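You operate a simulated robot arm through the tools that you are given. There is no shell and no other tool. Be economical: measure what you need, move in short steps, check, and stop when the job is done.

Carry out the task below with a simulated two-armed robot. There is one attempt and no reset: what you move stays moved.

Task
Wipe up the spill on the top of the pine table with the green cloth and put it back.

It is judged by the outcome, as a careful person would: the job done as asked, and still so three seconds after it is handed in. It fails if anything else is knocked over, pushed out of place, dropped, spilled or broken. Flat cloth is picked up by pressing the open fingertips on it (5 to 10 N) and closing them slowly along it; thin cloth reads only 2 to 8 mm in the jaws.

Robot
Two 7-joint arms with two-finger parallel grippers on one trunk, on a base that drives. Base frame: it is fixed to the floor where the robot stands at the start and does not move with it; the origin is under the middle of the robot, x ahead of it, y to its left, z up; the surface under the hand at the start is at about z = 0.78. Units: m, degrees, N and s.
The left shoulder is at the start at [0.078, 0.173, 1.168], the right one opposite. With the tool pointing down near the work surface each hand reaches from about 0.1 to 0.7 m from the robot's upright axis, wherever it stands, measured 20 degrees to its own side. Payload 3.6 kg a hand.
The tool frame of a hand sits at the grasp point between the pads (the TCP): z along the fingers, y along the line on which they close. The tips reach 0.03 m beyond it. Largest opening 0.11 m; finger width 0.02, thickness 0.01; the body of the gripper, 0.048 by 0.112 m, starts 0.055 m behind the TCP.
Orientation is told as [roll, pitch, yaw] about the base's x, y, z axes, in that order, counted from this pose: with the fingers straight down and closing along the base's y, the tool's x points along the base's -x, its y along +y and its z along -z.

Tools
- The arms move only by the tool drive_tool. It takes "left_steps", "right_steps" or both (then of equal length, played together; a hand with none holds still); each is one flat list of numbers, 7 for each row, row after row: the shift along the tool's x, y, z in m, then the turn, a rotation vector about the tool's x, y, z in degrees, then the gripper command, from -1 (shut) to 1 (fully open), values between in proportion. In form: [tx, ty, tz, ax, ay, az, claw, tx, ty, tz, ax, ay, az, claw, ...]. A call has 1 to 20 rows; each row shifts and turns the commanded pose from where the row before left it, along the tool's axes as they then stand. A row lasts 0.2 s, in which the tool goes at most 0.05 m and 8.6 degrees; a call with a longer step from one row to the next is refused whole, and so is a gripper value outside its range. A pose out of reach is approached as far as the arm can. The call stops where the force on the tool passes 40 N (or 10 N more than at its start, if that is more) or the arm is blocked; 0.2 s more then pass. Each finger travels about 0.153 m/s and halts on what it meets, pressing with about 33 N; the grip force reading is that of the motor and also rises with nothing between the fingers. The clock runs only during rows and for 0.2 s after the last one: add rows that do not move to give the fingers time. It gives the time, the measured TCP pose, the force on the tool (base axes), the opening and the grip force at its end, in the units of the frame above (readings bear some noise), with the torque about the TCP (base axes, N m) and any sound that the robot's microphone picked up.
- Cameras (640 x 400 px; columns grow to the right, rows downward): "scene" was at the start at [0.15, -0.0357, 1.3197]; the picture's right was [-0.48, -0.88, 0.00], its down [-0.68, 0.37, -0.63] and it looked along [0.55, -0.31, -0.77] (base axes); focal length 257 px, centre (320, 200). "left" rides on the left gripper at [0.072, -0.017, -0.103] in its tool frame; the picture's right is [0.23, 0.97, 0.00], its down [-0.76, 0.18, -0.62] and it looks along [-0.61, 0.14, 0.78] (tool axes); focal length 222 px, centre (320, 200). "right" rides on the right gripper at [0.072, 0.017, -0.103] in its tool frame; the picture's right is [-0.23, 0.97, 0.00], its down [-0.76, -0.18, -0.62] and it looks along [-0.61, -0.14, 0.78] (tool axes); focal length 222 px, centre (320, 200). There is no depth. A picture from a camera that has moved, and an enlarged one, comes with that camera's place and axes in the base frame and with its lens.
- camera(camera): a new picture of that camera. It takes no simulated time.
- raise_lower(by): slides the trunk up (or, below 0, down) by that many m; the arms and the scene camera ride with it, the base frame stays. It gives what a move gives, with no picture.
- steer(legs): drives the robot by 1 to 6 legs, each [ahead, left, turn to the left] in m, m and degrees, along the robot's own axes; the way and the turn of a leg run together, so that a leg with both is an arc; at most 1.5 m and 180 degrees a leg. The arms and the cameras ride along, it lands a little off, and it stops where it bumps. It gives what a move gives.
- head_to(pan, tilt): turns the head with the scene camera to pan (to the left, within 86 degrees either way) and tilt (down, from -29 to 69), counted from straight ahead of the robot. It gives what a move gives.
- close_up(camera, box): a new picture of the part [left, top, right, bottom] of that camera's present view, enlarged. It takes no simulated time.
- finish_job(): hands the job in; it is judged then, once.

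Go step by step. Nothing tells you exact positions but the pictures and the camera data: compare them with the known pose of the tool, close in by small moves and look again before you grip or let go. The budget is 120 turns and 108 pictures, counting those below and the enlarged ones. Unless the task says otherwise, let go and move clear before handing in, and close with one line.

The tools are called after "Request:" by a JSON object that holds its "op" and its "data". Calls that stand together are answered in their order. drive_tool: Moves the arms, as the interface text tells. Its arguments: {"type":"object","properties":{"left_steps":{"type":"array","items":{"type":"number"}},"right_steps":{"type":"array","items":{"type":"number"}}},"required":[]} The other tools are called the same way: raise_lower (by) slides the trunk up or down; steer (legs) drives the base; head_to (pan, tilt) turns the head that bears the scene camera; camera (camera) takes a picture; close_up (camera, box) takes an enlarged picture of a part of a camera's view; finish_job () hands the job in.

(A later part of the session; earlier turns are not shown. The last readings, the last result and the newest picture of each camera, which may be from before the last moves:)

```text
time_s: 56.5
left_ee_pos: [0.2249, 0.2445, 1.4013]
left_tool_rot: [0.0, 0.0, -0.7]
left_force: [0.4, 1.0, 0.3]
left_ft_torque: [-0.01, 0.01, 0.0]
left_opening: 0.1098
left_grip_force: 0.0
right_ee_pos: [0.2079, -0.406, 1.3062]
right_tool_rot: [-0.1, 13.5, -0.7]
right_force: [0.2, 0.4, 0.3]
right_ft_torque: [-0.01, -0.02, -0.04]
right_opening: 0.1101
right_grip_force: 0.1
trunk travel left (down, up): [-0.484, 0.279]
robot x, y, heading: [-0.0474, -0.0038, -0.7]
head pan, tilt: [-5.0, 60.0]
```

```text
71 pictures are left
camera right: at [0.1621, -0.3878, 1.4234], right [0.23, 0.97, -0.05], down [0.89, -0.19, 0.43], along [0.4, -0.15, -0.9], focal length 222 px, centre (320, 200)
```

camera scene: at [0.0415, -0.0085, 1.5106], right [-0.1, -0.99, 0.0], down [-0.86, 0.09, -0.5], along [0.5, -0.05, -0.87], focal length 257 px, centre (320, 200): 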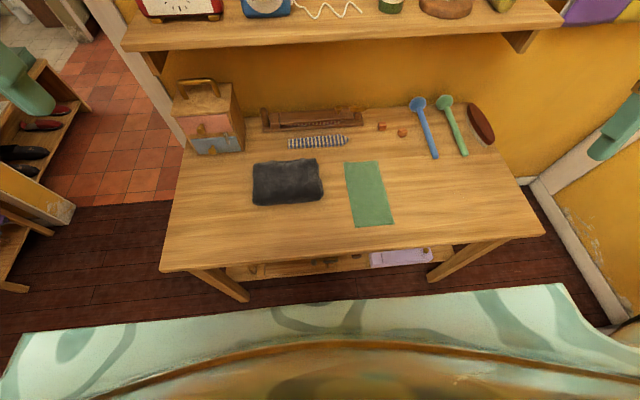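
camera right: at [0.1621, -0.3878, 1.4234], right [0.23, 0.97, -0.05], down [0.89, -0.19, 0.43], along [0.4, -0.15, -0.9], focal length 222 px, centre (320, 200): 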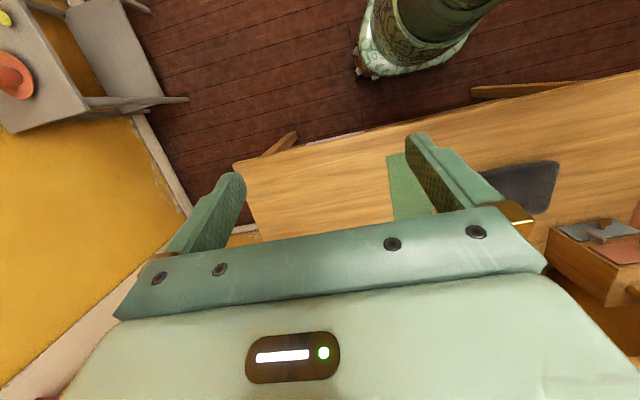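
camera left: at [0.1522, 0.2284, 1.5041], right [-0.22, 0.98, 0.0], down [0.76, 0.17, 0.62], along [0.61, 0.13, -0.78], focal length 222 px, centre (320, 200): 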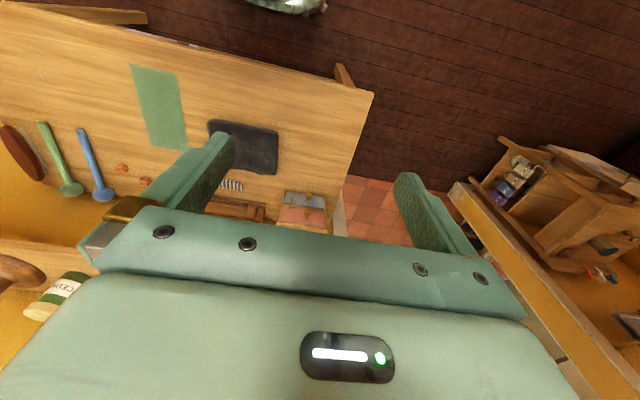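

From above, the bench is clean to the eye; the spill may be beneath the grey garment or the cloth. I'll enlarge their borders for a stain edge.

Request:
{"op": "close_up", "data": {"camera": "scene", "box": [230, 140, 410, 250]}}

Request:
{"op": "close_up", "data": {"camera": "scene", "box": [150, 150, 330, 270]}}

Request:
{"op": "close_up", "data": {"camera": "scene", "box": [370, 130, 550, 250]}}

```text
3.56 times, centred on (320, 195) of scene
camera zoom: at [0.0415, -0.0085, 1.5106], right [-0.1, -0.99, 0.0], down [-0.86, 0.09, -0.5], along [0.5, -0.05, -0.87], focal length 914 px, centre (320, 218)
```

zoom: 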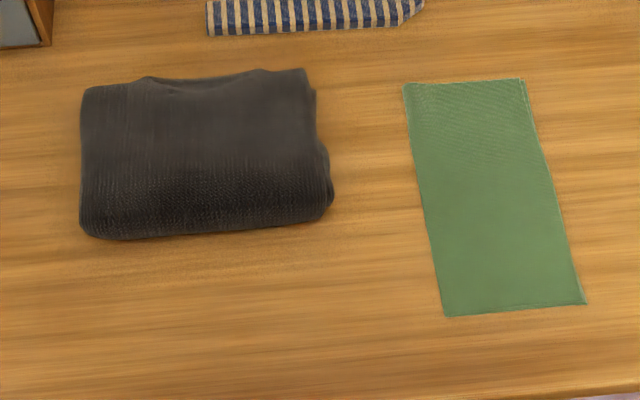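

```text
3.33 times, centred on (240, 210) of scene
camera zoom: at [0.0415, -0.0085, 1.5106], right [-0.1, -0.99, 0.0], down [-0.86, 0.09, -0.5], along [0.5, -0.05, -0.87], focal length 857 px, centre (587, 167)
```

zoom: 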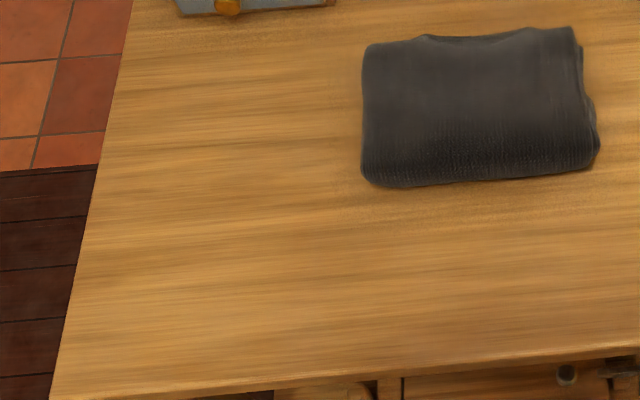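

```text
3.33 times, centred on (460, 190) of scene
camera zoom: at [0.0415, -0.0085, 1.5106], right [-0.1, -0.99, 0.0], down [-0.86, 0.09, -0.5], along [0.5, -0.05, -0.87], focal length 857 px, centre (-147, 233)
```

zoom: 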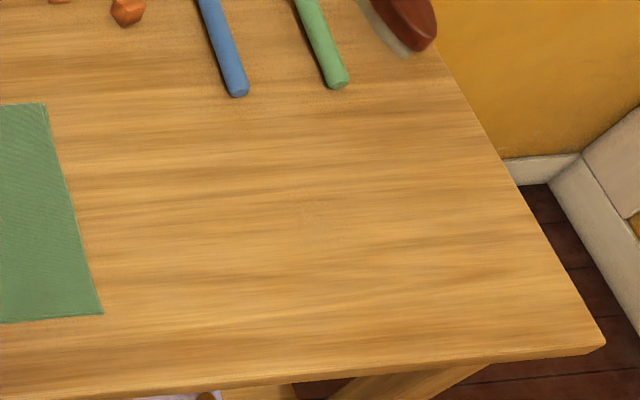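

The bench shows no spill on its exposed top. I'll back off and move toward the small light-wood stand with the cup for a closer look.

Request:
{"op": "steer", "data": {"legs": [[-0.3, 0, 0], [0, 0.7, 0], [0, 0, 40]]}}

Request:
{"op": "head_to", "data": {"pan": 0, "tilt": 35}}

Request:
{"op": "camera", "data": {"camera": "scene"}}

```text
time_s: 63.8
left_ee_pos: [-0.2706, 1.0503, 1.4016]
left_tool_rot: [0.0, 0.0, 38.4]
left_force: [0.0, 0.1, 0.1]
left_ft_torque: [-0.01, 0.05, 0.0]
left_opening: 0.1098
left_grip_force: 0.2
right_ee_pos: [0.1262, 0.5355, 1.3054]
right_tool_rot: [-0.1, 13.7, 38.3]
right_force: [-0.1, -0.2, -0.1]
right_ft_torque: [0.0, 0.0, -0.04]
right_opening: 0.1099
right_grip_force: 0.0
trunk travel left (down, up): [-0.484, 0.279]
robot x, y, heading: [-0.3254, 0.6883, 38.4]
head pan, tilt: [-5.0, 60.0]
```

```text
time_s: 64.7
left_ee_pos: [-0.2713, 1.0508, 1.401]
left_tool_rot: [0.0, 0.0, 38.3]
left_force: [0.4, -0.4, -0.2]
left_ft_torque: [0.01, 0.02, 0.03]
left_opening: 0.1101
left_grip_force: 0.0
right_ee_pos: [0.1257, 0.535, 1.3052]
right_tool_rot: [-0.1, 13.6, 38.2]
right_force: [0.3, 0.0, -0.1]
right_ft_torque: [0.01, -0.01, 0.01]
right_opening: 0.1101
right_grip_force: 0.1
trunk travel left (down, up): [-0.484, 0.279]
robot x, y, heading: [-0.3299, 0.6846, 38.1]
head pan, tilt: [0.0, 35.0]
```

```text
67 pictures are left
camera scene: at [-0.2402, 0.7584, 1.5448], right [0.62, -0.79, 0.0], down [-0.45, -0.36, -0.82], along [0.64, 0.51, -0.57], focal length 257 px, centre (320, 200)
```

scene: 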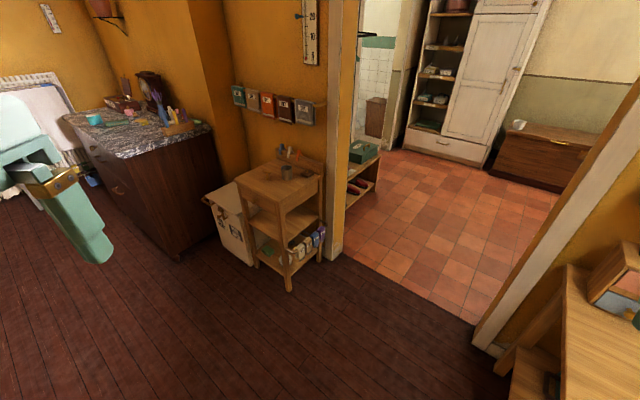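

Request:
{"op": "close_up", "data": {"camera": "scene", "box": [220, 130, 350, 280]}}

Request:
{"op": "close_up", "data": {"camera": "scene", "box": [55, 70, 235, 180]}}

Request:
{"op": "close_up", "data": {"camera": "scene", "box": [340, 80, 640, 220]}}

```text
2.67 times, centred on (285, 205) of scene
camera zoom: at [-0.2402, 0.7584, 1.5448], right [0.62, -0.79, 0.0], down [-0.45, -0.36, -0.82], along [0.64, 0.51, -0.57], focal length 686 px, centre (413, 187)
```

zoom: 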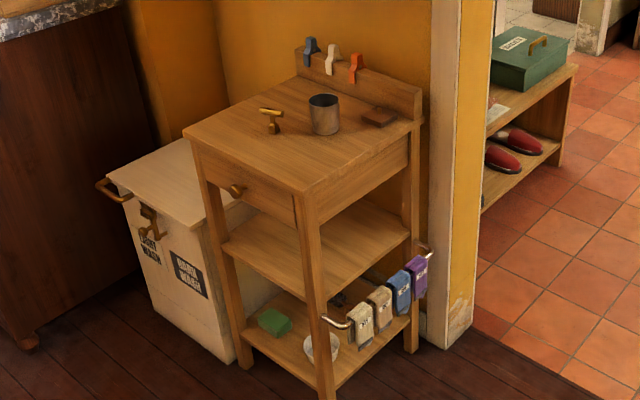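

```text
3.56 times, centred on (145, 125) of scene
camera zoom: at [-0.2402, 0.7584, 1.5448], right [0.62, -0.79, 0.0], down [-0.45, -0.36, -0.82], along [0.64, 0.51, -0.57], focal length 914 px, centre (942, 467)
```

zoom: 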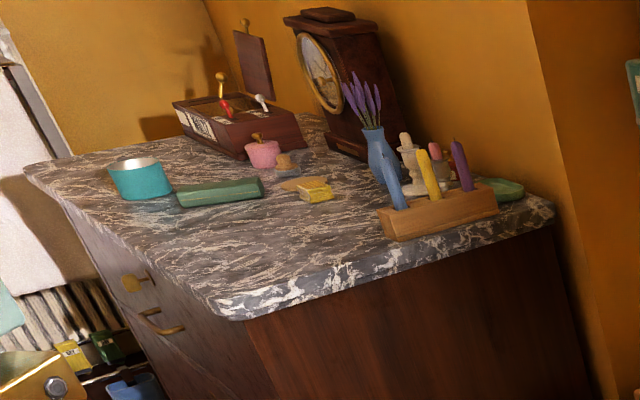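

```text
2.13 times, centred on (490, 150) of scene
camera zoom: at [-0.2402, 0.7584, 1.5448], right [0.62, -0.79, 0.0], down [-0.45, -0.36, -0.82], along [0.64, 0.51, -0.57], focal length 548 px, centre (-43, 307)
```

zoom: 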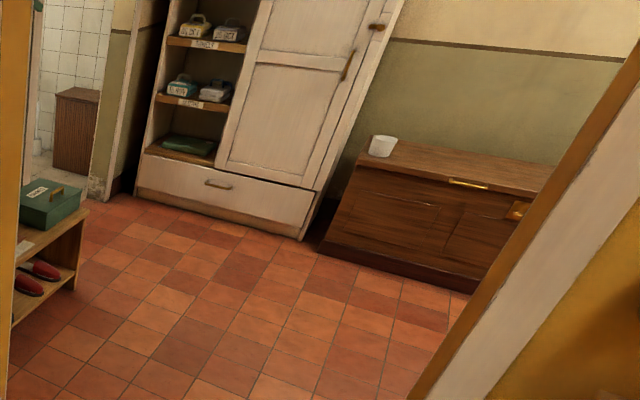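

The stand is clean too, so the spill must be under something on the bench — most likely the cloth itself or the garment. I'll return to the bench, and first lift the cloth.

Request:
{"op": "steer", "data": {"legs": [[0, 0, -38.2], [0, -0.685, 0], [0.31, 0, 0]]}}

Request:
{"op": "raise_lower", "data": {"by": -0.2}}

Request:
{"op": "drive_tool", "data": {"right_steps": [0, 0, 0, 0, -6.8, 0, 1, 0, 0, 0, 0, -6.8, 0, 1, 0, 0, 0, 0, 0, 0, 1]}}

```text
time_s: 72.0
left_ee_pos: [0.2717, 0.255, 1.4012]
left_tool_rot: [0.0, 0.1, 1.9]
left_force: [0.4, 0.7, 0.6]
left_ft_torque: [0.01, -0.01, 0.03]
left_opening: 0.1101
left_grip_force: 0.0
right_ee_pos: [0.2829, -0.3972, 1.3082]
right_tool_rot: [-0.1, 13.6, 1.9]
right_force: [-0.3, -0.1, -0.3]
right_ft_torque: [0.03, 0.01, 0.01]
right_opening: 0.11
right_grip_force: 0.2
trunk travel left (down, up): [-0.484, 0.279]
robot x, y, heading: [0.0075, -0.004, 1.8]
head pan, tilt: [0.0, 35.0]
```

```text
time_s: 74.1
left_ee_pos: [0.2703, 0.255, 1.2034]
left_tool_rot: [-0.1, -0.1, 1.9]
left_force: [0.5, -0.7, 0.6]
left_ft_torque: [0.0, -0.04, -0.03]
left_opening: 0.1097
left_grip_force: 0.0
right_ee_pos: [0.2826, -0.3963, 1.1061]
right_tool_rot: [-0.1, 13.5, 1.9]
right_force: [-0.3, 0.2, 0.5]
right_ft_torque: [0.0, 0.04, -0.02]
right_opening: 0.1101
right_grip_force: 0.0
trunk travel left (down, up): [-0.284, 0.479]
robot x, y, heading: [0.0088, -0.0049, 2.1]
head pan, tilt: [0.0, 35.0]
```

```text
time_s: 74.9
left_ee_pos: [0.2705, 0.2543, 1.2007]
left_tool_rot: [0.0, 0.0, 1.9]
left_force: [0.1, -0.2, 0.0]
left_ft_torque: [0.06, 0.0, -0.01]
left_opening: 0.11
left_grip_force: 0.0
right_ee_pos: [0.2833, -0.3966, 1.1052]
right_tool_rot: [-0.1, 0.1, 1.9]
right_force: [0.3, -0.1, 0.6]
right_ft_torque: [0.02, 0.01, 0.0]
right_opening: 0.1102
right_grip_force: 0.1
trunk travel left (down, up): [-0.284, 0.479]
robot x, y, heading: [0.0079, -0.0017, 1.8]
head pan, tilt: [0.0, 35.0]
```

Right hand is straight again. I'll take a fresh fix on the cloth and move the right hand above its near end.

Request:
{"op": "head_to", "data": {"pan": -15, "tilt": 52}}

Request:
{"op": "camera", "data": {"camera": "scene"}}

Request:
{"op": "drive_tool", "data": {"right_steps": [-0.02, 0.045, 0.0, 0, 0, 0, 0.1, -0.02, 0.045, 0.0, 0, 0, 0, 0.1, -0.02, 0.045, 0.0, 0, 0, 0, 0.1, -0.02, 0.045, 0.02, 0, 0, 0, 0.1, -0.02, 0.01, 0.045, 0, 0, 0, 0.1, 0, 0, 0.045, 0, 0, 0, 0.1, 0, 0, 0.045, 0, 0, 0, 0.1, 0, 0, 0.03, 0, 0, 0, 0.1]}}

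Request:
{"op": "camera", "data": {"camera": "scene"}}

Request:
{"op": "camera", "data": {"camera": "right"}}

```text
time_s: 75.7
left_ee_pos: [0.2714, 0.2548, 1.2022]
left_tool_rot: [-0.1, 0.0, 1.9]
left_force: [0.2, 0.0, 0.9]
left_ft_torque: [0.0, 0.01, -0.02]
left_opening: 0.11
left_grip_force: 0.0
right_ee_pos: [0.2829, -0.3958, 1.1046]
right_tool_rot: [-0.2, 0.1, 1.9]
right_force: [-0.2, 0.1, -0.5]
right_ft_torque: [0.01, 0.01, 0.0]
right_opening: 0.11
right_grip_force: 0.0
trunk travel left (down, up): [-0.284, 0.479]
robot x, y, heading: [0.0093, -0.0089, 1.4]
head pan, tilt: [-15.0, 52.0]
```

```text
63 pictures are left
camera scene: at [0.1655, -0.018, 1.3181], right [-0.23, -0.97, 0.0], down [-0.77, 0.18, -0.62], along [0.6, -0.14, -0.79], focal length 257 px, centre (320, 200)
```

scene: 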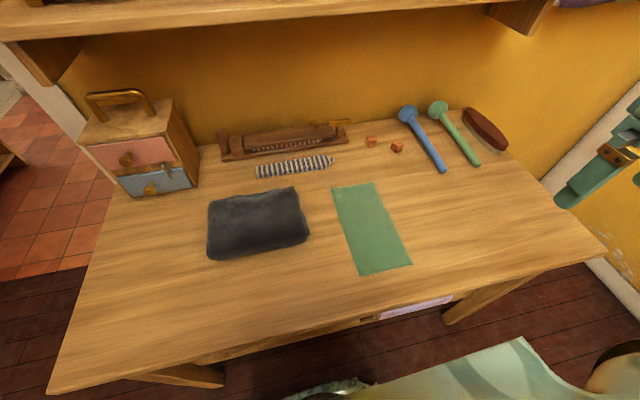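

```text
refused: row 4 steps farther than a row can; nothing moved
```

```text
62 pictures are left
camera scene: at [0.1655, -0.018, 1.3181], right [-0.23, -0.97, 0.0], down [-0.77, 0.18, -0.62], along [0.6, -0.14, -0.79], focal length 257 px, centre (320, 200)
```

scene: 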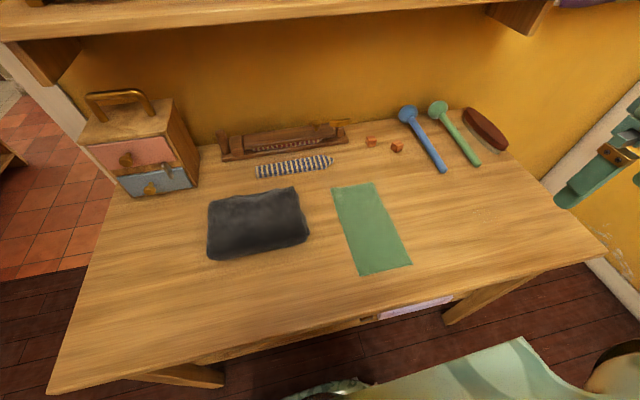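

```text
61 pictures are left
camera right: at [0.21, -0.3813, 1.2092], right [0.19, 0.98, 0.0], down [0.77, -0.15, 0.62], along [0.61, -0.12, -0.78], focal length 222 px, centre (320, 200)
```

right: 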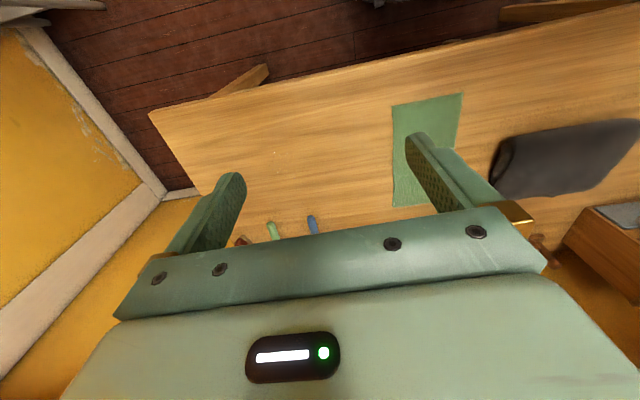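

Cloth confirmed at about x 0.35–0.60, y −0.27 to −0.15. Moving the right hand above its near end with smaller steps.

Request:
{"op": "drive_tool", "data": {"right_steps": [-0.022, 0.039, 0.0, 0, 0, 0, 0.1, -0.022, 0.039, 0.0, 0, 0, 0, 0.1, -0.022, 0.039, 0.0, 0, 0, 0, 0.1, -0.022, 0.039, 0.0, 0, 0, 0, 0.1, -0.022, 0.038, 0.0, 0, 0, -1.9, 0.1, 0, 0, 0.045, 0, 0, 0, 0.1, 0, 0, 0.045, 0, 0, 0, 0.1, 0, 0, 0.045, 0, 0, 0, 0.1, 0, 0, 0.045, 0, 0, 0, 0.1, 0, 0, 0.03, 0, 0, 0, 0.1]}}

Request:
{"op": "camera", "data": {"camera": "scene"}}

Request:
{"op": "camera", "data": {"camera": "right"}}

```text
time_s: 77.9
left_ee_pos: [0.2707, 0.2543, 1.2027]
left_tool_rot: [0.0, 0.0, 1.7]
left_force: [-0.2, -0.4, -0.1]
left_ft_torque: [0.04, 0.01, -0.01]
left_opening: 0.1099
left_grip_force: 0.0
right_ee_pos: [0.3839, -0.199, 0.8964]
right_tool_rot: [-0.1, 0.1, 3.8]
right_force: [0.3, 1.0, 0.5]
right_ft_torque: [0.02, 0.04, 0.01]
right_opening: 0.0604
right_grip_force: 0.1
trunk travel left (down, up): [-0.284, 0.479]
robot x, y, heading: [0.0078, 0.0014, 1.9]
head pan, tilt: [-15.0, 52.0]
```

```text
60 pictures are left
camera scene: at [0.1659, -0.0181, 1.318], right [-0.23, -0.97, 0.0], down [-0.77, 0.18, -0.62], along [0.6, -0.14, -0.79], focal length 257 px, centre (320, 200)
```

scene: 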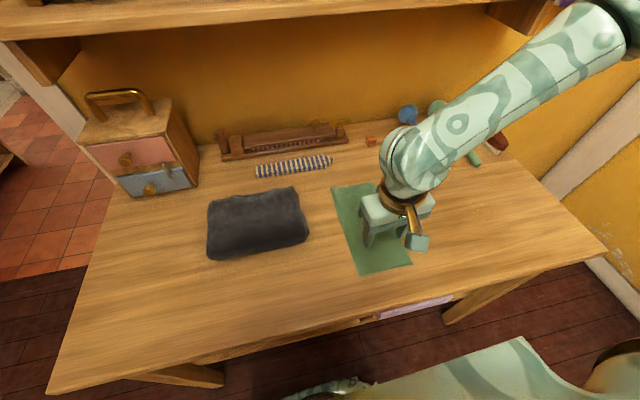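

```text
59 pictures are left
camera right: at [0.3106, -0.1856, 0.9996], right [0.16, 0.99, 0.0], down [0.77, -0.13, 0.62], along [0.61, -0.1, -0.78], focal length 222 px, centre (320, 200)
```

right: 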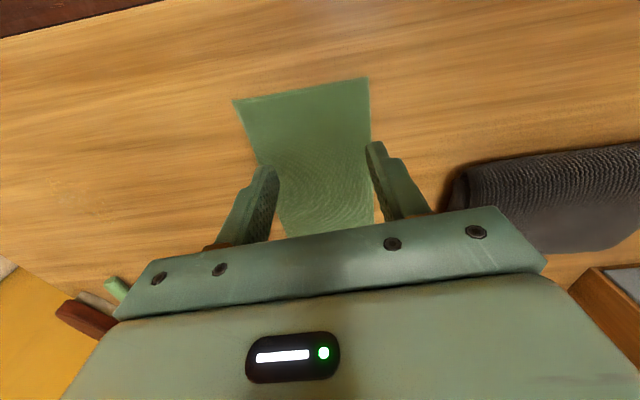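

There's a speckled patch on the wood at the left of this view (to the right of the cloth, in the base frame); I'll enlarge it.

Request:
{"op": "close_up", "data": {"camera": "right", "box": [0, 130, 200, 270]}}

Request:
{"op": "close_up", "data": {"camera": "scene", "box": [430, 170, 600, 280]}}

```text
2.86 times, centred on (100, 200) of right
camera zoom: at [0.3106, -0.1856, 0.9996], right [0.16, 0.99, 0.0], down [0.77, -0.13, 0.62], along [0.61, -0.1, -0.78], focal length 635 px, centre (949, 200)
```

zoom: 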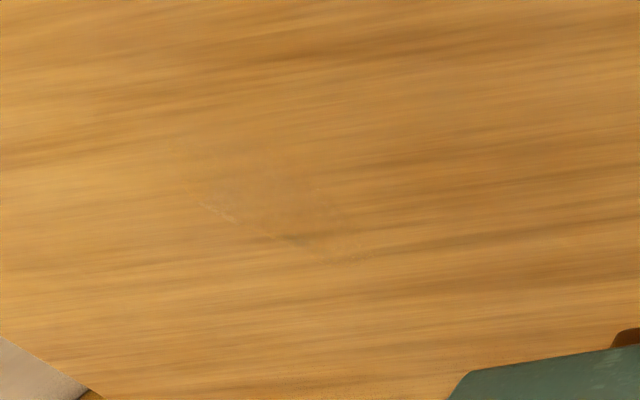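

```text
3.64 times, centred on (515, 225) of scene
camera zoom: at [0.1659, -0.0181, 1.318], right [-0.23, -0.97, 0.0], down [-0.77, 0.18, -0.62], along [0.6, -0.14, -0.79], focal length 935 px, centre (-389, 109)
```

zoom: 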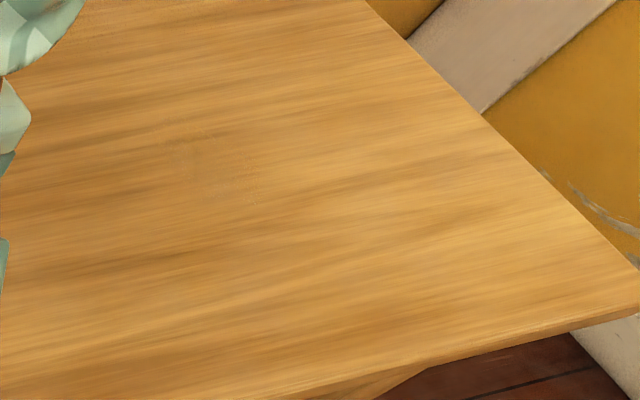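

Found it: a faint clear puddle to the right of the cloth, around (0.43, −0.51). I'll hover the right hand there to see it properly.

Request:
{"op": "drive_tool", "data": {"right_steps": [-0.01, -0.04, -0.02, 0, 0, 0.9, 0.1, -0.01, -0.045, -0.01, 0, 0, 1, 0.1, -0.01, -0.045, 0, 0, 0, 1, 0.1, -0.01, -0.045, 0, 0, 0, 0.9, 0.1, -0.01, -0.045, 0, 0, 0, 0, 0.1, -0.01, -0.045, 0, 0, 0, 0, 0.1, -0.006, -0.045, 0, 0, 0, 0, 0.1]}}

Request:
{"op": "camera", "data": {"camera": "right"}}

Request:
{"op": "close_up", "data": {"camera": "right", "box": [220, 20, 420, 150]}}

```text
time_s: 79.5
left_ee_pos: [0.2717, 0.2544, 1.2016]
left_tool_rot: [0.1, 0.0, 1.9]
left_force: [0.4, -0.2, -0.2]
left_ft_torque: [-0.03, 0.01, -0.02]
left_opening: 0.11
left_grip_force: 0.1
right_ee_pos: [0.4585, -0.5093, 0.9249]
right_tool_rot: [0.0, 0.0, 0.1]
right_force: [0.3, -0.4, 0.1]
right_ft_torque: [0.01, -0.03, 0.02]
right_opening: 0.0606
right_grip_force: 0.0
trunk travel left (down, up): [-0.284, 0.479]
robot x, y, heading: [0.0074, -0.009, 1.5]
head pan, tilt: [-15.0, 52.0]
```

```text
56 pictures are left
camera right: at [0.3861, -0.4917, 1.0284], right [0.23, 0.97, 0.0], down [0.76, -0.18, 0.62], along [0.61, -0.14, -0.78], focal length 222 px, centre (320, 200)
```

right: 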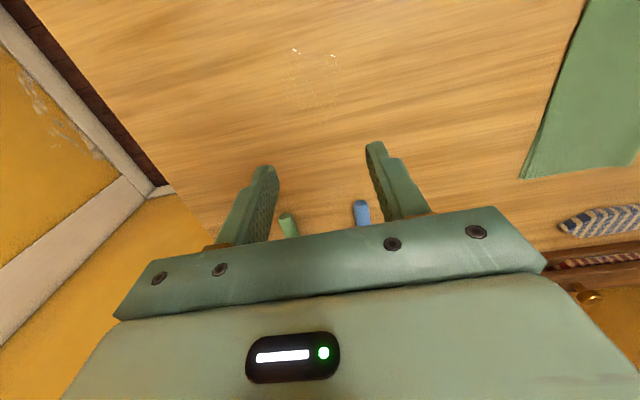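

```text
3.08 times, centred on (320, 85) of right
camera zoom: at [0.3861, -0.4917, 1.0284], right [0.23, 0.97, 0.0], down [0.76, -0.18, 0.62], along [0.61, -0.14, -0.78], focal length 684 px, centre (320, 554)
```

zoom: 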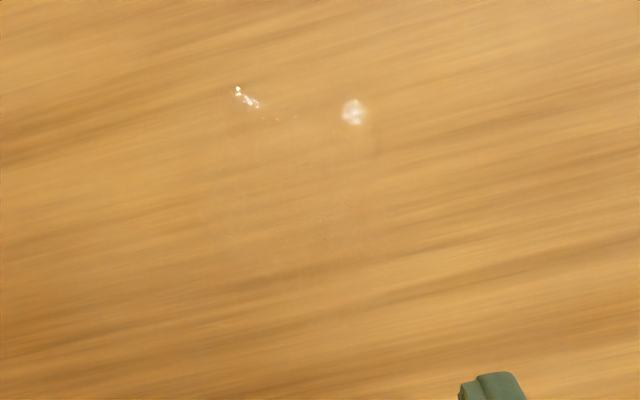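

Glints confirm a clear puddle centred near (0.433, −0.51), about 9 cm across. Now I'll go to the middle of the cloth, open about 4 cm, and descend gently until contact.

Request:
{"op": "drive_tool", "data": {"right_steps": [-0.004, 0.045, 0, 0, 0, 0, -0.27, -0.004, 0.045, 0, 0, 0, 0, -0.27, -0.004, 0.045, 0, 0, 0, 0, -0.27, -0.004, 0.045, 0, 0, 0, 0, -0.27, -0.004, 0.045, 0, 0, 0, 0, -0.27, 0, 0.045, 0, 0, 0, 0, -0.27, 0, 0.031, 0.01, 0, 0, 0, -0.27, 0, 0, 0.04, 0, 0, 0, -0.27, 0, 0, 0.03, 0, 0, 0, -0.27, 0, 0, 0, 0, 0, 0, -0.27]}}

Request:
{"op": "camera", "data": {"camera": "right"}}

Request:
{"op": "camera", "data": {"camera": "scene"}}

```text
time_s: 81.7
left_ee_pos: [0.2706, 0.2549, 1.2019]
left_tool_rot: [0.0, -0.1, 1.9]
left_force: [-0.5, -0.5, -0.1]
left_ft_torque: [0.02, -0.01, 0.04]
left_opening: 0.1102
left_grip_force: 0.0
right_ee_pos: [0.4803, -0.2079, 0.8433]
right_tool_rot: [-0.1, 0.1, 0.0]
right_force: [0.5, 0.1, 0.2]
right_ft_torque: [0.01, 0.03, -0.01]
right_opening: 0.0402
right_grip_force: 0.0
trunk travel left (down, up): [-0.284, 0.479]
robot x, y, heading: [0.0122, -0.0045, 1.7]
head pan, tilt: [-15.0, 52.0]
```

```text
54 pictures are left
camera right: at [0.407, -0.1896, 0.9463], right [0.23, 0.97, 0.0], down [0.76, -0.18, 0.62], along [0.61, -0.14, -0.78], focal length 222 px, centre (320, 200)
```

right: 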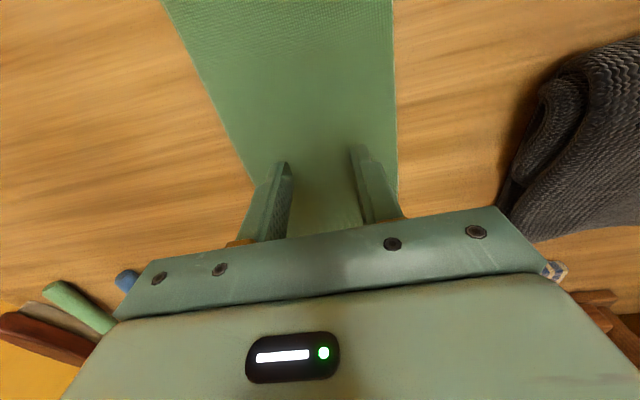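

```text
53 pictures are left
camera scene: at [0.1654, -0.0179, 1.3181], right [-0.23, -0.97, 0.0], down [-0.77, 0.18, -0.62], along [0.6, -0.14, -0.79], focal length 257 px, centre (320, 200)
```

scene: 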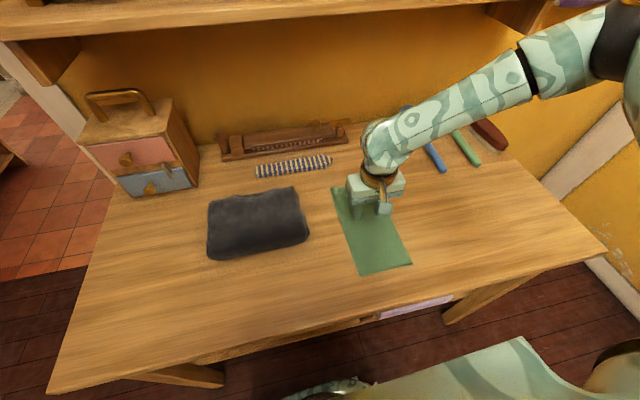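

Centred over the cloth. Descending in small steps toward contact.

Request:
{"op": "drive_tool", "data": {"right_steps": [0, 0, 0.012, 0, 0, 0, -0.27, 0, 0, 0.01, 0, 0, 0, -0.27, 0, 0, 0.004, 0, 0, 0, -0.27, 0, 0, 0.002, 0, 0, 0, -0.27]}}

```text
time_s: 82.7
left_ee_pos: [0.2708, 0.2539, 1.2013]
left_tool_rot: [0.0, 0.0, 1.9]
left_force: [-0.3, 0.8, 0.3]
left_ft_torque: [0.01, -0.02, 0.0]
left_opening: 0.11
left_grip_force: 0.1
right_ee_pos: [0.477, -0.2132, 0.823]
right_tool_rot: [0.0, 0.0, 0.0]
right_force: [0.2, 0.4, 0.3]
right_ft_torque: [0.0, 0.0, -0.03]
right_opening: 0.0401
right_grip_force: 0.1
right hand out of reach, approached as far as the arm can: row 2, 4
trunk travel left (down, up): [-0.284, 0.479]
robot x, y, heading: [0.009, -0.0042, 1.7]
head pan, tilt: [-15.0, 52.0]
```

The arm hits its reach limit downward, so I'll raise the hand, lower the trunk a little, and try again.

Request:
{"op": "drive_tool", "data": {"right_steps": [0, 0, -0.05, 0, 0, 0, -0.27, 0, 0, -0.05, 0, 0, 0, -0.27, 0, 0, -0.05, 0, 0, 0, -0.27, 0, 0, -0.03, 0, 0, 0, -0.27]}}

Request:
{"op": "raise_lower", "data": {"by": -0.13}}

```text
time_s: 83.7
left_ee_pos: [0.2704, 0.2543, 1.2008]
left_tool_rot: [0.0, 0.0, 2.0]
left_force: [-0.1, 0.0, 0.3]
left_ft_torque: [0.0, -0.01, -0.01]
left_opening: 0.1099
left_grip_force: 0.0
right_ee_pos: [0.4763, -0.2121, 1.0022]
right_tool_rot: [0.0, 0.2, -0.1]
right_force: [0.4, -0.7, 0.2]
right_ft_torque: [0.01, 0.03, -0.01]
right_opening: 0.0403
right_grip_force: 0.2
trunk travel left (down, up): [-0.284, 0.479]
robot x, y, heading: [0.0087, -0.0065, 1.9]
head pan, tilt: [-15.0, 52.0]
```

```text
time_s: 85.3
left_ee_pos: [0.2712, 0.2541, 1.0705]
left_tool_rot: [0.1, 0.0, 1.9]
left_force: [0.4, -0.1, 0.6]
left_ft_torque: [-0.03, -0.01, 0.01]
left_opening: 0.1103
left_grip_force: 0.0
right_ee_pos: [0.477, -0.2113, 0.8735]
right_tool_rot: [-0.1, 0.0, 0.0]
right_force: [-0.3, 0.5, 0.3]
right_ft_torque: [0.0, -0.03, 0.0]
right_opening: 0.0403
right_grip_force: 0.1
trunk travel left (down, up): [-0.154, 0.609]
robot x, y, heading: [0.0088, -0.002, 1.7]
head pan, tilt: [-15.0, 52.0]
```

Request:
{"op": "drive_tool", "data": {"right_steps": [0, -0.002, 0.03, 0, 0, 0, -0.27, 0, 0.004, 0.02, 0, 0, 0, -0.27, 0, 0, 0.006, 0, 0, 0, -0.27, 0, 0, 0, 0, 0, 0, -0.27]}}

```text
time_s: 86.3
left_ee_pos: [0.2706, 0.254, 1.0722]
left_tool_rot: [0.1, 0.0, 1.9]
left_force: [0.0, 0.1, -0.7]
left_ft_torque: [-0.01, 0.01, 0.0]
left_opening: 0.1101
left_grip_force: 0.0
right_ee_pos: [0.4758, -0.2096, 0.8173]
right_tool_rot: [-0.2, 0.1, -0.1]
right_force: [0.3, -0.3, 1.0]
right_ft_torque: [-0.02, 0.0, 0.01]
right_opening: 0.0402
right_grip_force: 0.1
trunk travel left (down, up): [-0.154, 0.609]
robot x, y, heading: [0.0081, -0.0039, 1.8]
head pan, tilt: [-15.0, 52.0]
```

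Reach is fine now; tips are just above the cloth. Lowering millimetre by millimetre.

Request:
{"op": "drive_tool", "data": {"right_steps": [0, 0, 0.003, 0, 0, 0, -0.27, 0, 0, 0.002, 0, 0, 0, -0.27, 0, 0, 0, 0, 0, 0, -0.27]}}

```text
time_s: 87.1
left_ee_pos: [0.2711, 0.2542, 1.0724]
left_tool_rot: [0.0, 0.0, 1.9]
left_force: [0.6, 0.2, -0.3]
left_ft_torque: [-0.01, 0.01, -0.02]
left_opening: 0.1099
left_grip_force: 0.1
right_ee_pos: [0.4772, -0.2093, 0.8123]
right_tool_rot: [-0.1, 0.0, 0.0]
right_force: [-0.6, -0.7, 3.2]
right_ft_torque: [0.01, 0.01, 0.02]
right_opening: 0.04
right_grip_force: 0.0
trunk travel left (down, up): [-0.154, 0.609]
robot x, y, heading: [0.0101, -0.0075, 1.5]
head pan, tilt: [-15.0, 52.0]
```

Contact at about z 0.812. Pressing a bit more, then closing slowly.

Request:
{"op": "drive_tool", "data": {"right_steps": [0, 0, 0.0012, 0, 0, 0, -0.27, 0, 0, 0, 0, 0, 0, -0.27]}}

```text
time_s: 87.7
left_ee_pos: [0.2689, 0.2551, 1.0719]
left_tool_rot: [0.1, 0.0, 1.9]
left_force: [0.4, -0.2, -0.3]
left_ft_torque: [-0.03, 0.01, 0.0]
left_opening: 0.1101
left_grip_force: 0.0
right_ee_pos: [0.4767, -0.2098, 0.8106]
right_tool_rot: [-0.1, -0.1, 0.0]
right_force: [-0.4, -1.9, 8.9]
right_ft_torque: [0.05, 0.02, 0.0]
right_opening: 0.0402
right_grip_force: 0.0
trunk travel left (down, up): [-0.154, 0.609]
robot x, y, heading: [0.007, -0.0028, 1.7]
head pan, tilt: [-15.0, 52.0]
```

Request:
{"op": "drive_tool", "data": {"right_steps": [0, 0, 0, 0, 0, 0, -0.34, 0, 0, 0, 0, 0, 0, -0.41, 0, 0, 0, 0, 0, 0, -0.48, 0, 0, 0, 0, 0, 0, -0.55, 0, 0, 0, 0, 0, 0, -0.62, 0, 0, 0, 0, 0, 0, -0.69, 0, 0, 0, 0, 0, 0, -0.76, 0, 0, 0, 0, 0, 0, -0.83, 0, 0, 0, 0, 0, 0, -0.9, 0, 0, 0, 0, 0, 0, -1, 0, 0, 0, 0, 0, 0, -1, 0, 0, 0, 0, 0, 0, -1]}}

Request:
{"op": "camera", "data": {"camera": "right"}}

Request:
{"op": "camera", "data": {"camera": "scene"}}

```text
time_s: 90.3
left_ee_pos: [0.2699, 0.255, 1.0718]
left_tool_rot: [0.0, 0.0, 1.9]
left_force: [0.2, -0.5, 1.1]
left_ft_torque: [-0.01, -0.01, 0.02]
left_opening: 0.1102
left_grip_force: 0.1
right_ee_pos: [0.4754, -0.2091, 0.8121]
right_tool_rot: [-0.1, 0.0, 0.0]
right_force: [0.8, -1.5, 13.4]
right_ft_torque: [-0.05, 0.02, 0.0]
right_opening: 0.0032
right_grip_force: 33.2
trunk travel left (down, up): [-0.154, 0.609]
robot x, y, heading: [0.0096, -0.0079, 1.6]
head pan, tilt: [-15.0, 52.0]
```

```text
52 pictures are left
camera right: at [0.403, -0.1917, 0.9153], right [0.23, 0.97, 0.0], down [0.76, -0.18, 0.62], along [0.61, -0.14, -0.78], focal length 222 px, centre (320, 200)
```

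right: 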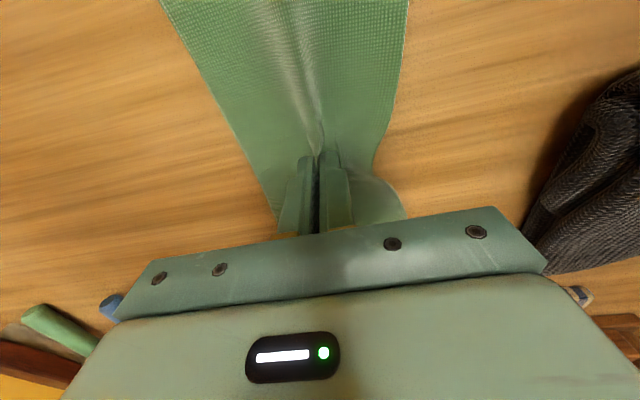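

```text
51 pictures are left
camera scene: at [0.2319, -0.0156, 1.183], right [-0.23, -0.97, 0.0], down [-0.77, 0.18, -0.62], along [0.6, -0.14, -0.79], focal length 257 px, centre (320, 200)
```

scene: 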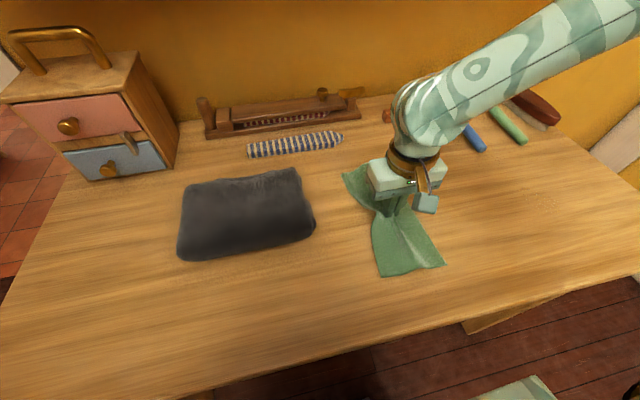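

The cloth is pinched in the middle. The spoon handles end near x 0.595, so I'll lift slightly, pull back in x, move right, and turn the cloth so its length lies along y.

Request:
{"op": "drive_tool", "data": {"right_steps": [0, 0, -0.01, 0, 0, 0, -1, 0.015, 0, -0.015, 0, 0, 0, -1, 0.03, 0, 0, 0, 0, 0, -1, 0.01, -0.03, 0, 0, 0, 0, -1, 0, -0.03, 0, 0, 0, 0, -1, 0, -0.03, 0, 0, 0, 0, -1, 0, -0.03, 0, 0, 0, 0, -1, 0, -0.03, 0, 0, 0, 0, -1, 0, 0, 0, 0, 0, 7, -1, 0, 0, 0, 0, 0, 7, -1, 0, 0, 0, 0, 0, 7, -1, 0, 0, 0, 0, 0, 7, -1, 0, 0, 0, 0, 0, 7, -1, 0, 0, 0, 0, 0, 7, -1, 0, 0, 0, 0, 0, 7, -1, 0, 0, 0, 0, 0, 7, -1, 0, 0, 0, 0, 0, 7, -1, 0, 0, 0, 0, 0, 7, -1]}}

Request:
{"op": "camera", "data": {"camera": "scene"}}

Request:
{"op": "camera", "data": {"camera": "right"}}

```text
time_s: 94.1
left_ee_pos: [0.2713, 0.2543, 1.0714]
left_tool_rot: [0.0, -0.1, 1.9]
left_force: [-0.7, 0.7, -0.4]
left_ft_torque: [0.03, 0.04, 0.0]
left_opening: 0.1098
left_grip_force: 0.1
right_ee_pos: [0.4225, -0.3587, 0.8369]
right_tool_rot: [-0.1, 0.0, -70.2]
right_force: [0.1, 0.7, -1.2]
right_ft_torque: [-0.01, 0.06, 0.04]
right_opening: 0.0029
right_grip_force: 32.7
trunk travel left (down, up): [-0.154, 0.609]
robot x, y, heading: [0.0088, -0.0017, 1.8]
head pan, tilt: [-15.0, 52.0]
```

```text
50 pictures are left
camera scene: at [0.2328, -0.0159, 1.1827], right [-0.23, -0.97, 0.0], down [-0.77, 0.18, -0.62], along [0.6, -0.14, -0.79], focal length 257 px, centre (320, 200)
```

scene: 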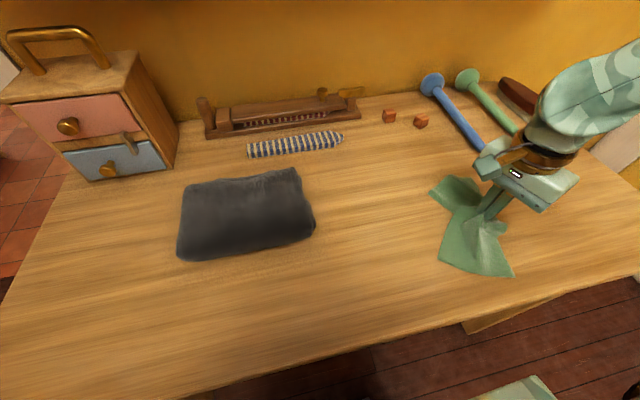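

```text
49 pictures are left
camera right: at [0.4137, -0.2846, 0.9403], right [0.99, 0.12, 0.0], down [0.09, -0.78, 0.62], along [0.07, -0.62, -0.78], focal length 222 px, centre (320, 200)
```

right: 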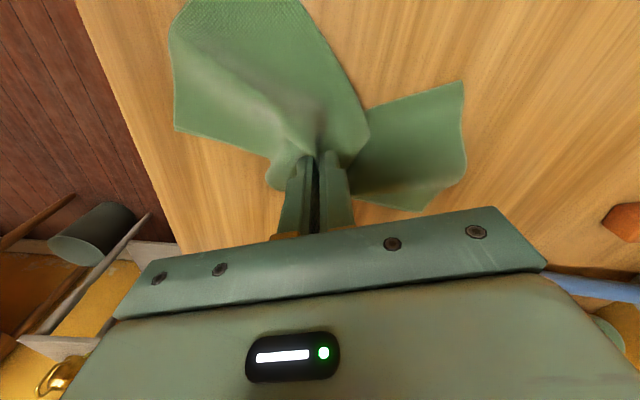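

The cloth trails behind the fingers. Next I go to the near edge of the puddle and lower until it presses lightly.

Request:
{"op": "drive_tool", "data": {"right_steps": [-0.0238, -0.0237, 0, 0, 0, 0, -1, -0.0238, -0.0237, 0, 0, 0, 0, -1, -0.0238, -0.0237, 0, 0, 0, 0, -1, 0, 0, 0.014, 0, 0, 0, -1, 0, 0, 0.008, 0, 0, 0, -1, 0, 0, 0, 0, 0, 0, -1]}}

Request:
{"op": "camera", "data": {"camera": "scene"}}

```text
time_s: 95.5
left_ee_pos: [0.2717, 0.2544, 1.0715]
left_tool_rot: [0.0, 0.1, 1.9]
left_force: [-0.3, -0.4, 0.9]
left_ft_torque: [0.0, 0.03, 0.0]
left_opening: 0.11
left_grip_force: 0.1
right_ee_pos: [0.3796, -0.4499, 0.8151]
right_tool_rot: [0.0, -0.1, -70.0]
right_force: [0.8, -1.0, 3.0]
right_ft_torque: [-0.04, -0.05, 0.04]
right_opening: 0.003
right_grip_force: 33.1
trunk travel left (down, up): [-0.154, 0.609]
robot x, y, heading: [0.0069, -0.006, 1.6]
head pan, tilt: [-15.0, 52.0]
```

```text
48 pictures are left
camera scene: at [0.2326, -0.0157, 1.1828], right [-0.23, -0.97, 0.0], down [-0.77, 0.18, -0.62], along [0.6, -0.14, -0.79], focal length 257 px, centre (320, 200)
```

scene: 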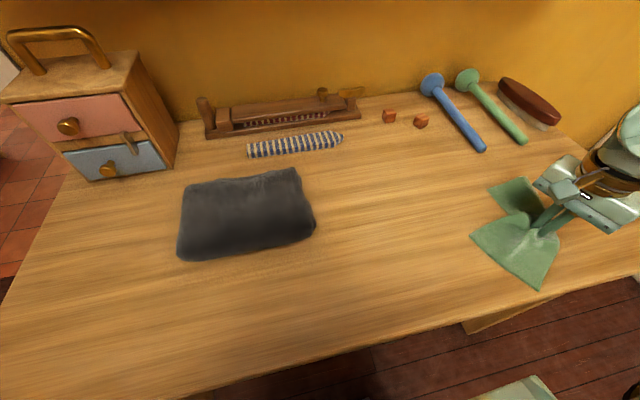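

Light contact (3 N). Pressing slightly more and making the first zigzag strokes across the puddle.

Request:
{"op": "drive_tool", "data": {"right_steps": [0, 0, 0.0015, 0, 0, 0, -1, -0.0124, 0.0345, 0, 0, 0, 0, -1, -0.0124, 0.0345, 0, 0, 0, 0, -1, -0.0124, 0.0345, 0, 0, 0, 0, -1, -0.0188, -0.0068, 0, 0, 0, 0, -1, 0.0124, -0.0345, 0, 0, 0, 0, -1, 0.0124, -0.0345, 0, 0, 0, 0, -1, 0.0124, -0.0345, 0, 0, 0, 0, -1, -0.0188, -0.0068, 0, 0, 0, 0, -1, -0.0124, 0.0345, 0, 0, 0, 0, -1, -0.0124, 0.0345, 0, 0, 0, 0, -1, -0.0124, 0.0345, 0, 0, 0, 0, -1]}}

Request:
{"op": "camera", "data": {"camera": "right"}}

Request:
{"op": "head_to", "data": {"pan": -40, "tilt": 50}}

Request:
{"op": "camera", "data": {"camera": "scene"}}

```text
time_s: 98.1
left_ee_pos: [0.2712, 0.2549, 1.0715]
left_tool_rot: [0.0, 0.0, 1.8]
left_force: [-0.4, -0.1, -0.8]
left_ft_torque: [0.01, 0.01, -0.01]
left_opening: 0.11
left_grip_force: 0.0
right_ee_pos: [0.4873, -0.4941, 0.8136]
right_tool_rot: [-0.1, 0.0, -69.9]
right_force: [-1.0, 0.2, 1.4]
right_ft_torque: [0.0, 0.01, 0.04]
right_opening: 0.003
right_grip_force: 32.8
trunk travel left (down, up): [-0.154, 0.609]
robot x, y, heading: [0.0095, -0.003, 2.0]
head pan, tilt: [-15.0, 52.0]
```

```text
47 pictures are left
camera right: at [0.4784, -0.4196, 0.9169], right [0.99, 0.12, 0.0], down [0.09, -0.78, 0.62], along [0.07, -0.62, -0.78], focal length 222 px, centre (320, 200)
```

right: 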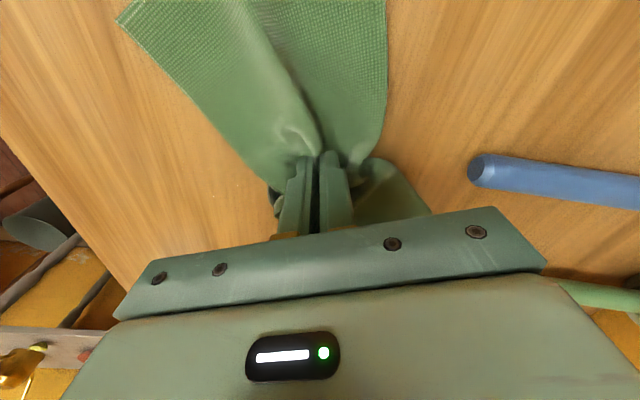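

```text
time_s: 99.0
left_ee_pos: [0.2701, 0.2546, 1.0715]
left_tool_rot: [0.0, 0.0, 1.9]
left_force: [0.0, -0.1, -0.3]
left_ft_torque: [0.02, 0.02, 0.0]
left_opening: 0.1099
left_grip_force: 0.1
right_ee_pos: [0.4872, -0.4935, 0.8143]
right_tool_rot: [-0.1, -0.1, -70.0]
right_force: [0.2, 0.0, 0.4]
right_ft_torque: [-0.02, -0.03, 0.04]
right_opening: 0.0029
right_grip_force: 33.5
trunk travel left (down, up): [-0.154, 0.609]
robot x, y, heading: [0.0114, -0.0049, 1.8]
head pan, tilt: [-40.0, 50.0]
```

```text
46 pictures are left
camera scene: at [0.2201, -0.0463, 1.1854], right [-0.62, -0.79, 0.0], down [-0.6, 0.47, -0.64], along [0.51, -0.4, -0.77], focal length 257 px, centre (320, 200)
```

scene: 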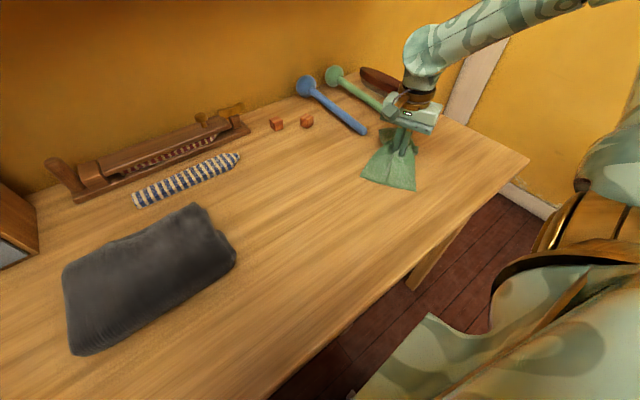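

Force dropped to ~1 N, so I press 2 mm more and continue the zigzag to the puddle's far side.

Request:
{"op": "drive_tool", "data": {"right_steps": [0, 0, 0.0025, 0, 0, 0, -1, 0.0124, -0.0345, 0, 0, 0, 0, -1, 0.0124, -0.0345, 0, 0, 0, 0, -1, 0.0124, -0.0345, 0, 0, 0, 0, -1, -0.0188, -0.0068, 0, 0, 0, 0, -1, -0.0124, 0.0345, 0, 0, 0, 0, -1, -0.0124, 0.0345, 0, 0, 0, 0, -1, -0.0124, 0.0345, 0, 0, 0, 0, -1, -0.0188, -0.0068, 0, 0, 0, 0, -1, 0.0124, -0.0345, 0, 0, 0, 0, -1, 0.0124, -0.0345, 0, 0, 0, 0, -1, 0.0124, -0.0345, 0, 0, 0, 0, -1]}}

```text
time_s: 101.6
left_ee_pos: [0.2697, 0.2541, 1.0717]
left_tool_rot: [-0.1, 0.0, 1.9]
left_force: [-0.4, 0.1, 0.1]
left_ft_torque: [0.02, -0.02, -0.01]
left_opening: 0.1099
left_grip_force: 0.0
right_ee_pos: [0.3765, -0.5303, 0.8125]
right_tool_rot: [-0.1, -0.2, -69.9]
right_force: [1.1, -0.3, 1.9]
right_ft_torque: [-0.01, -0.03, 0.03]
right_opening: 0.0026
right_grip_force: 32.9
trunk travel left (down, up): [-0.154, 0.609]
robot x, y, heading: [0.0095, -0.0045, 2.0]
head pan, tilt: [-40.0, 50.0]
```

Another millimetre or so of pressure, then finish the far side and pass back over the whole patch.

Request:
{"op": "drive_tool", "data": {"right_steps": [0, 0, 0.002, 0, 0, 0, -1, -0.0188, -0.0068, 0, 0, 0, 0, -1, -0.0124, 0.0345, 0, 0, 0, 0, -1, -0.0124, 0.0345, 0, 0, 0, 0, -1, -0.0124, 0.0345, 0, 0, 0, 0, -1, 0.0188, 0.0068, 0, 0, 0, 0, -1, 0.0124, -0.0345, 0, 0, 0, 0, -1, 0.0124, -0.0345, 0, 0, 0, 0, -1, 0.0124, -0.0345, 0, 0, 0, 0, -1, 0.0188, 0.0068, 0, 0, 0, 0, -1, -0.0124, 0.0345, 0, 0, 0, 0, -1, -0.0124, 0.0345, 0, 0, 0, 0, -1, -0.0124, 0.0345, 0, 0, 0, 0, -1, 0.0188, 0.0068, 0, 0, 0, 0, -1, 0.0124, -0.0345, 0, 0, 0, 0, -1, 0.0124, -0.0345, 0, 0, 0, 0, -1, 0.0124, -0.0345, 0, 0, 0, 0, -1]}}

Request:
{"op": "camera", "data": {"camera": "scene"}}

```text
time_s: 105.0
left_ee_pos: [0.2691, 0.2559, 1.0708]
left_tool_rot: [0.0, 0.0, 2.0]
left_force: [0.0, -0.3, -0.5]
left_ft_torque: [-0.02, 0.04, -0.01]
left_opening: 0.1101
left_grip_force: 0.1
right_ee_pos: [0.432, -0.4868, 0.8108]
right_tool_rot: [0.6, -0.4, -69.6]
right_force: [-5.9, 3.6, 20.5]
right_ft_torque: [0.09, 0.28, 0.0]
right_opening: 0.0028
right_grip_force: 33.3
trunk travel left (down, up): [-0.154, 0.609]
robot x, y, heading: [0.0103, -0.0051, 1.9]
head pan, tilt: [-40.0, 50.0]
stopped in row 16 (right hand): the force on the tool passed its limit at 43 N (the readings are from after the stop); the commanded pose is now the measured one
```

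```text
45 pictures are left
camera scene: at [0.2186, -0.0443, 1.1857], right [-0.62, -0.79, 0.0], down [-0.6, 0.47, -0.64], along [0.51, -0.4, -0.76], focal length 257 px, centre (320, 200)
```

scene: 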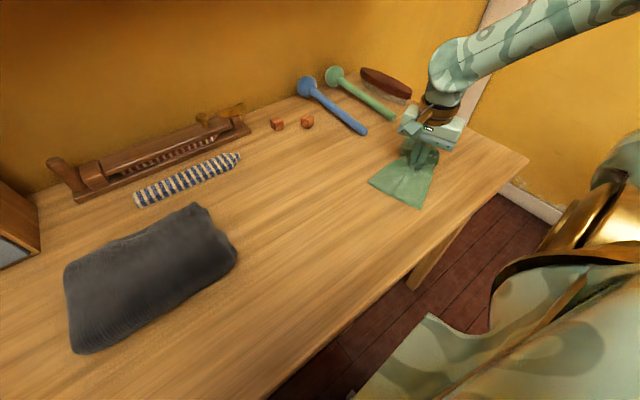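

Firm contact was reached. I'll lift slightly and slide the cloth back to the left to inspect the wiped area.

Request:
{"op": "drive_tool", "data": {"right_steps": [0, 0, -0.015, 0, 0, 0, -1, 0, 0, -0.015, 0, 0, 0, -1, 0.037, 0.0136, 0, 0, 0, 0, -1, 0.037, 0.0136, 0, 0, 0, 0, -1, 0.037, 0.0136, 0, 0, 0, 0, -1, 0.037, 0.0136, 0, 0, 0, 0, -1, 0.037, 0.0136, 0, 0, 0, 0, -1]}}

Request:
{"op": "camera", "data": {"camera": "right"}}

Request:
{"op": "close_up", "data": {"camera": "scene", "box": [320, 100, 540, 230]}}

```text
time_s: 106.6
left_ee_pos: [0.2712, 0.2553, 1.0715]
left_tool_rot: [0.0, 0.1, 2.0]
left_force: [0.5, 0.2, 0.8]
left_ft_torque: [-0.02, -0.02, -0.02]
left_opening: 0.1099
left_grip_force: 0.0
right_ee_pos: [0.4294, -0.2913, 0.84]
right_tool_rot: [0.5, -0.2, -69.8]
right_force: [-0.5, 0.1, 0.3]
right_ft_torque: [-0.02, -0.02, 0.06]
right_opening: 0.0029
right_grip_force: 32.5
trunk travel left (down, up): [-0.154, 0.609]
robot x, y, heading: [0.0111, -0.0074, 1.9]
head pan, tilt: [-40.0, 50.0]
```

```text
44 pictures are left
camera right: at [0.4188, -0.2164, 0.943], right [0.99, 0.12, 0.01], down [0.09, -0.78, 0.62], along [0.08, -0.62, -0.78], focal length 222 px, centre (320, 200)
```

right: 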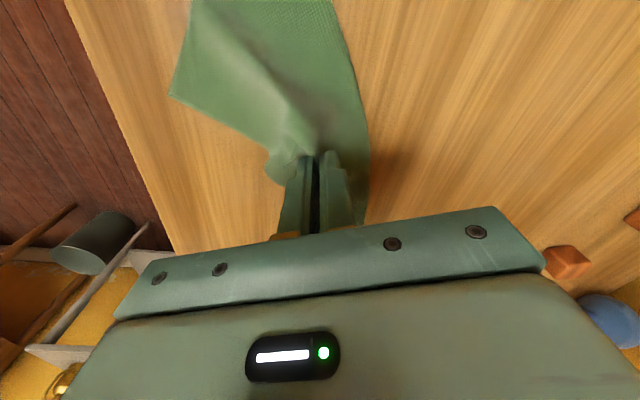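

```text
2.91 times, centred on (430, 165) of scene
camera zoom: at [0.2208, -0.0458, 1.1853], right [-0.62, -0.79, 0.0], down [-0.6, 0.47, -0.64], along [0.51, -0.4, -0.77], focal length 748 px, centre (0, 302)
```

zoom: 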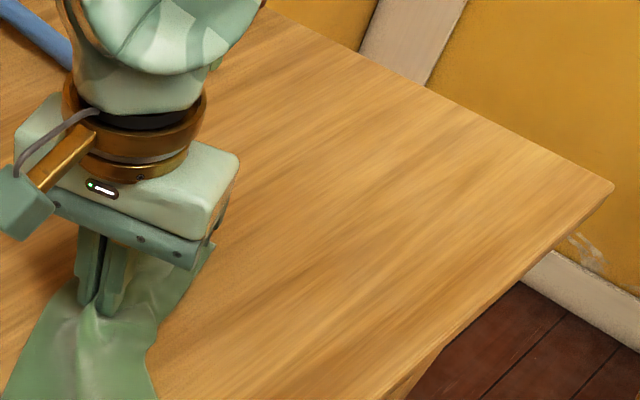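

The patch looks clean from here; enlarging more exactly where the puddle was.

Request:
{"op": "close_up", "data": {"camera": "scene", "box": [380, 125, 490, 195]}}

```text
5.71 times, centred on (435, 160) of scene
camera zoom: at [0.2208, -0.0458, 1.1853], right [-0.62, -0.79, 0.0], down [-0.6, 0.47, -0.64], along [0.51, -0.4, -0.77], focal length 1469 px, centre (-337, 429)
```

zoom: 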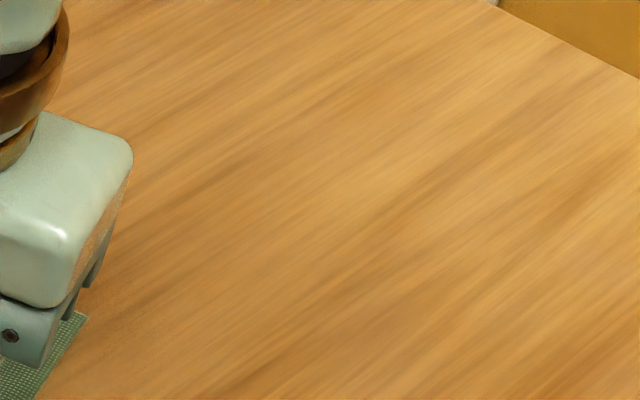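

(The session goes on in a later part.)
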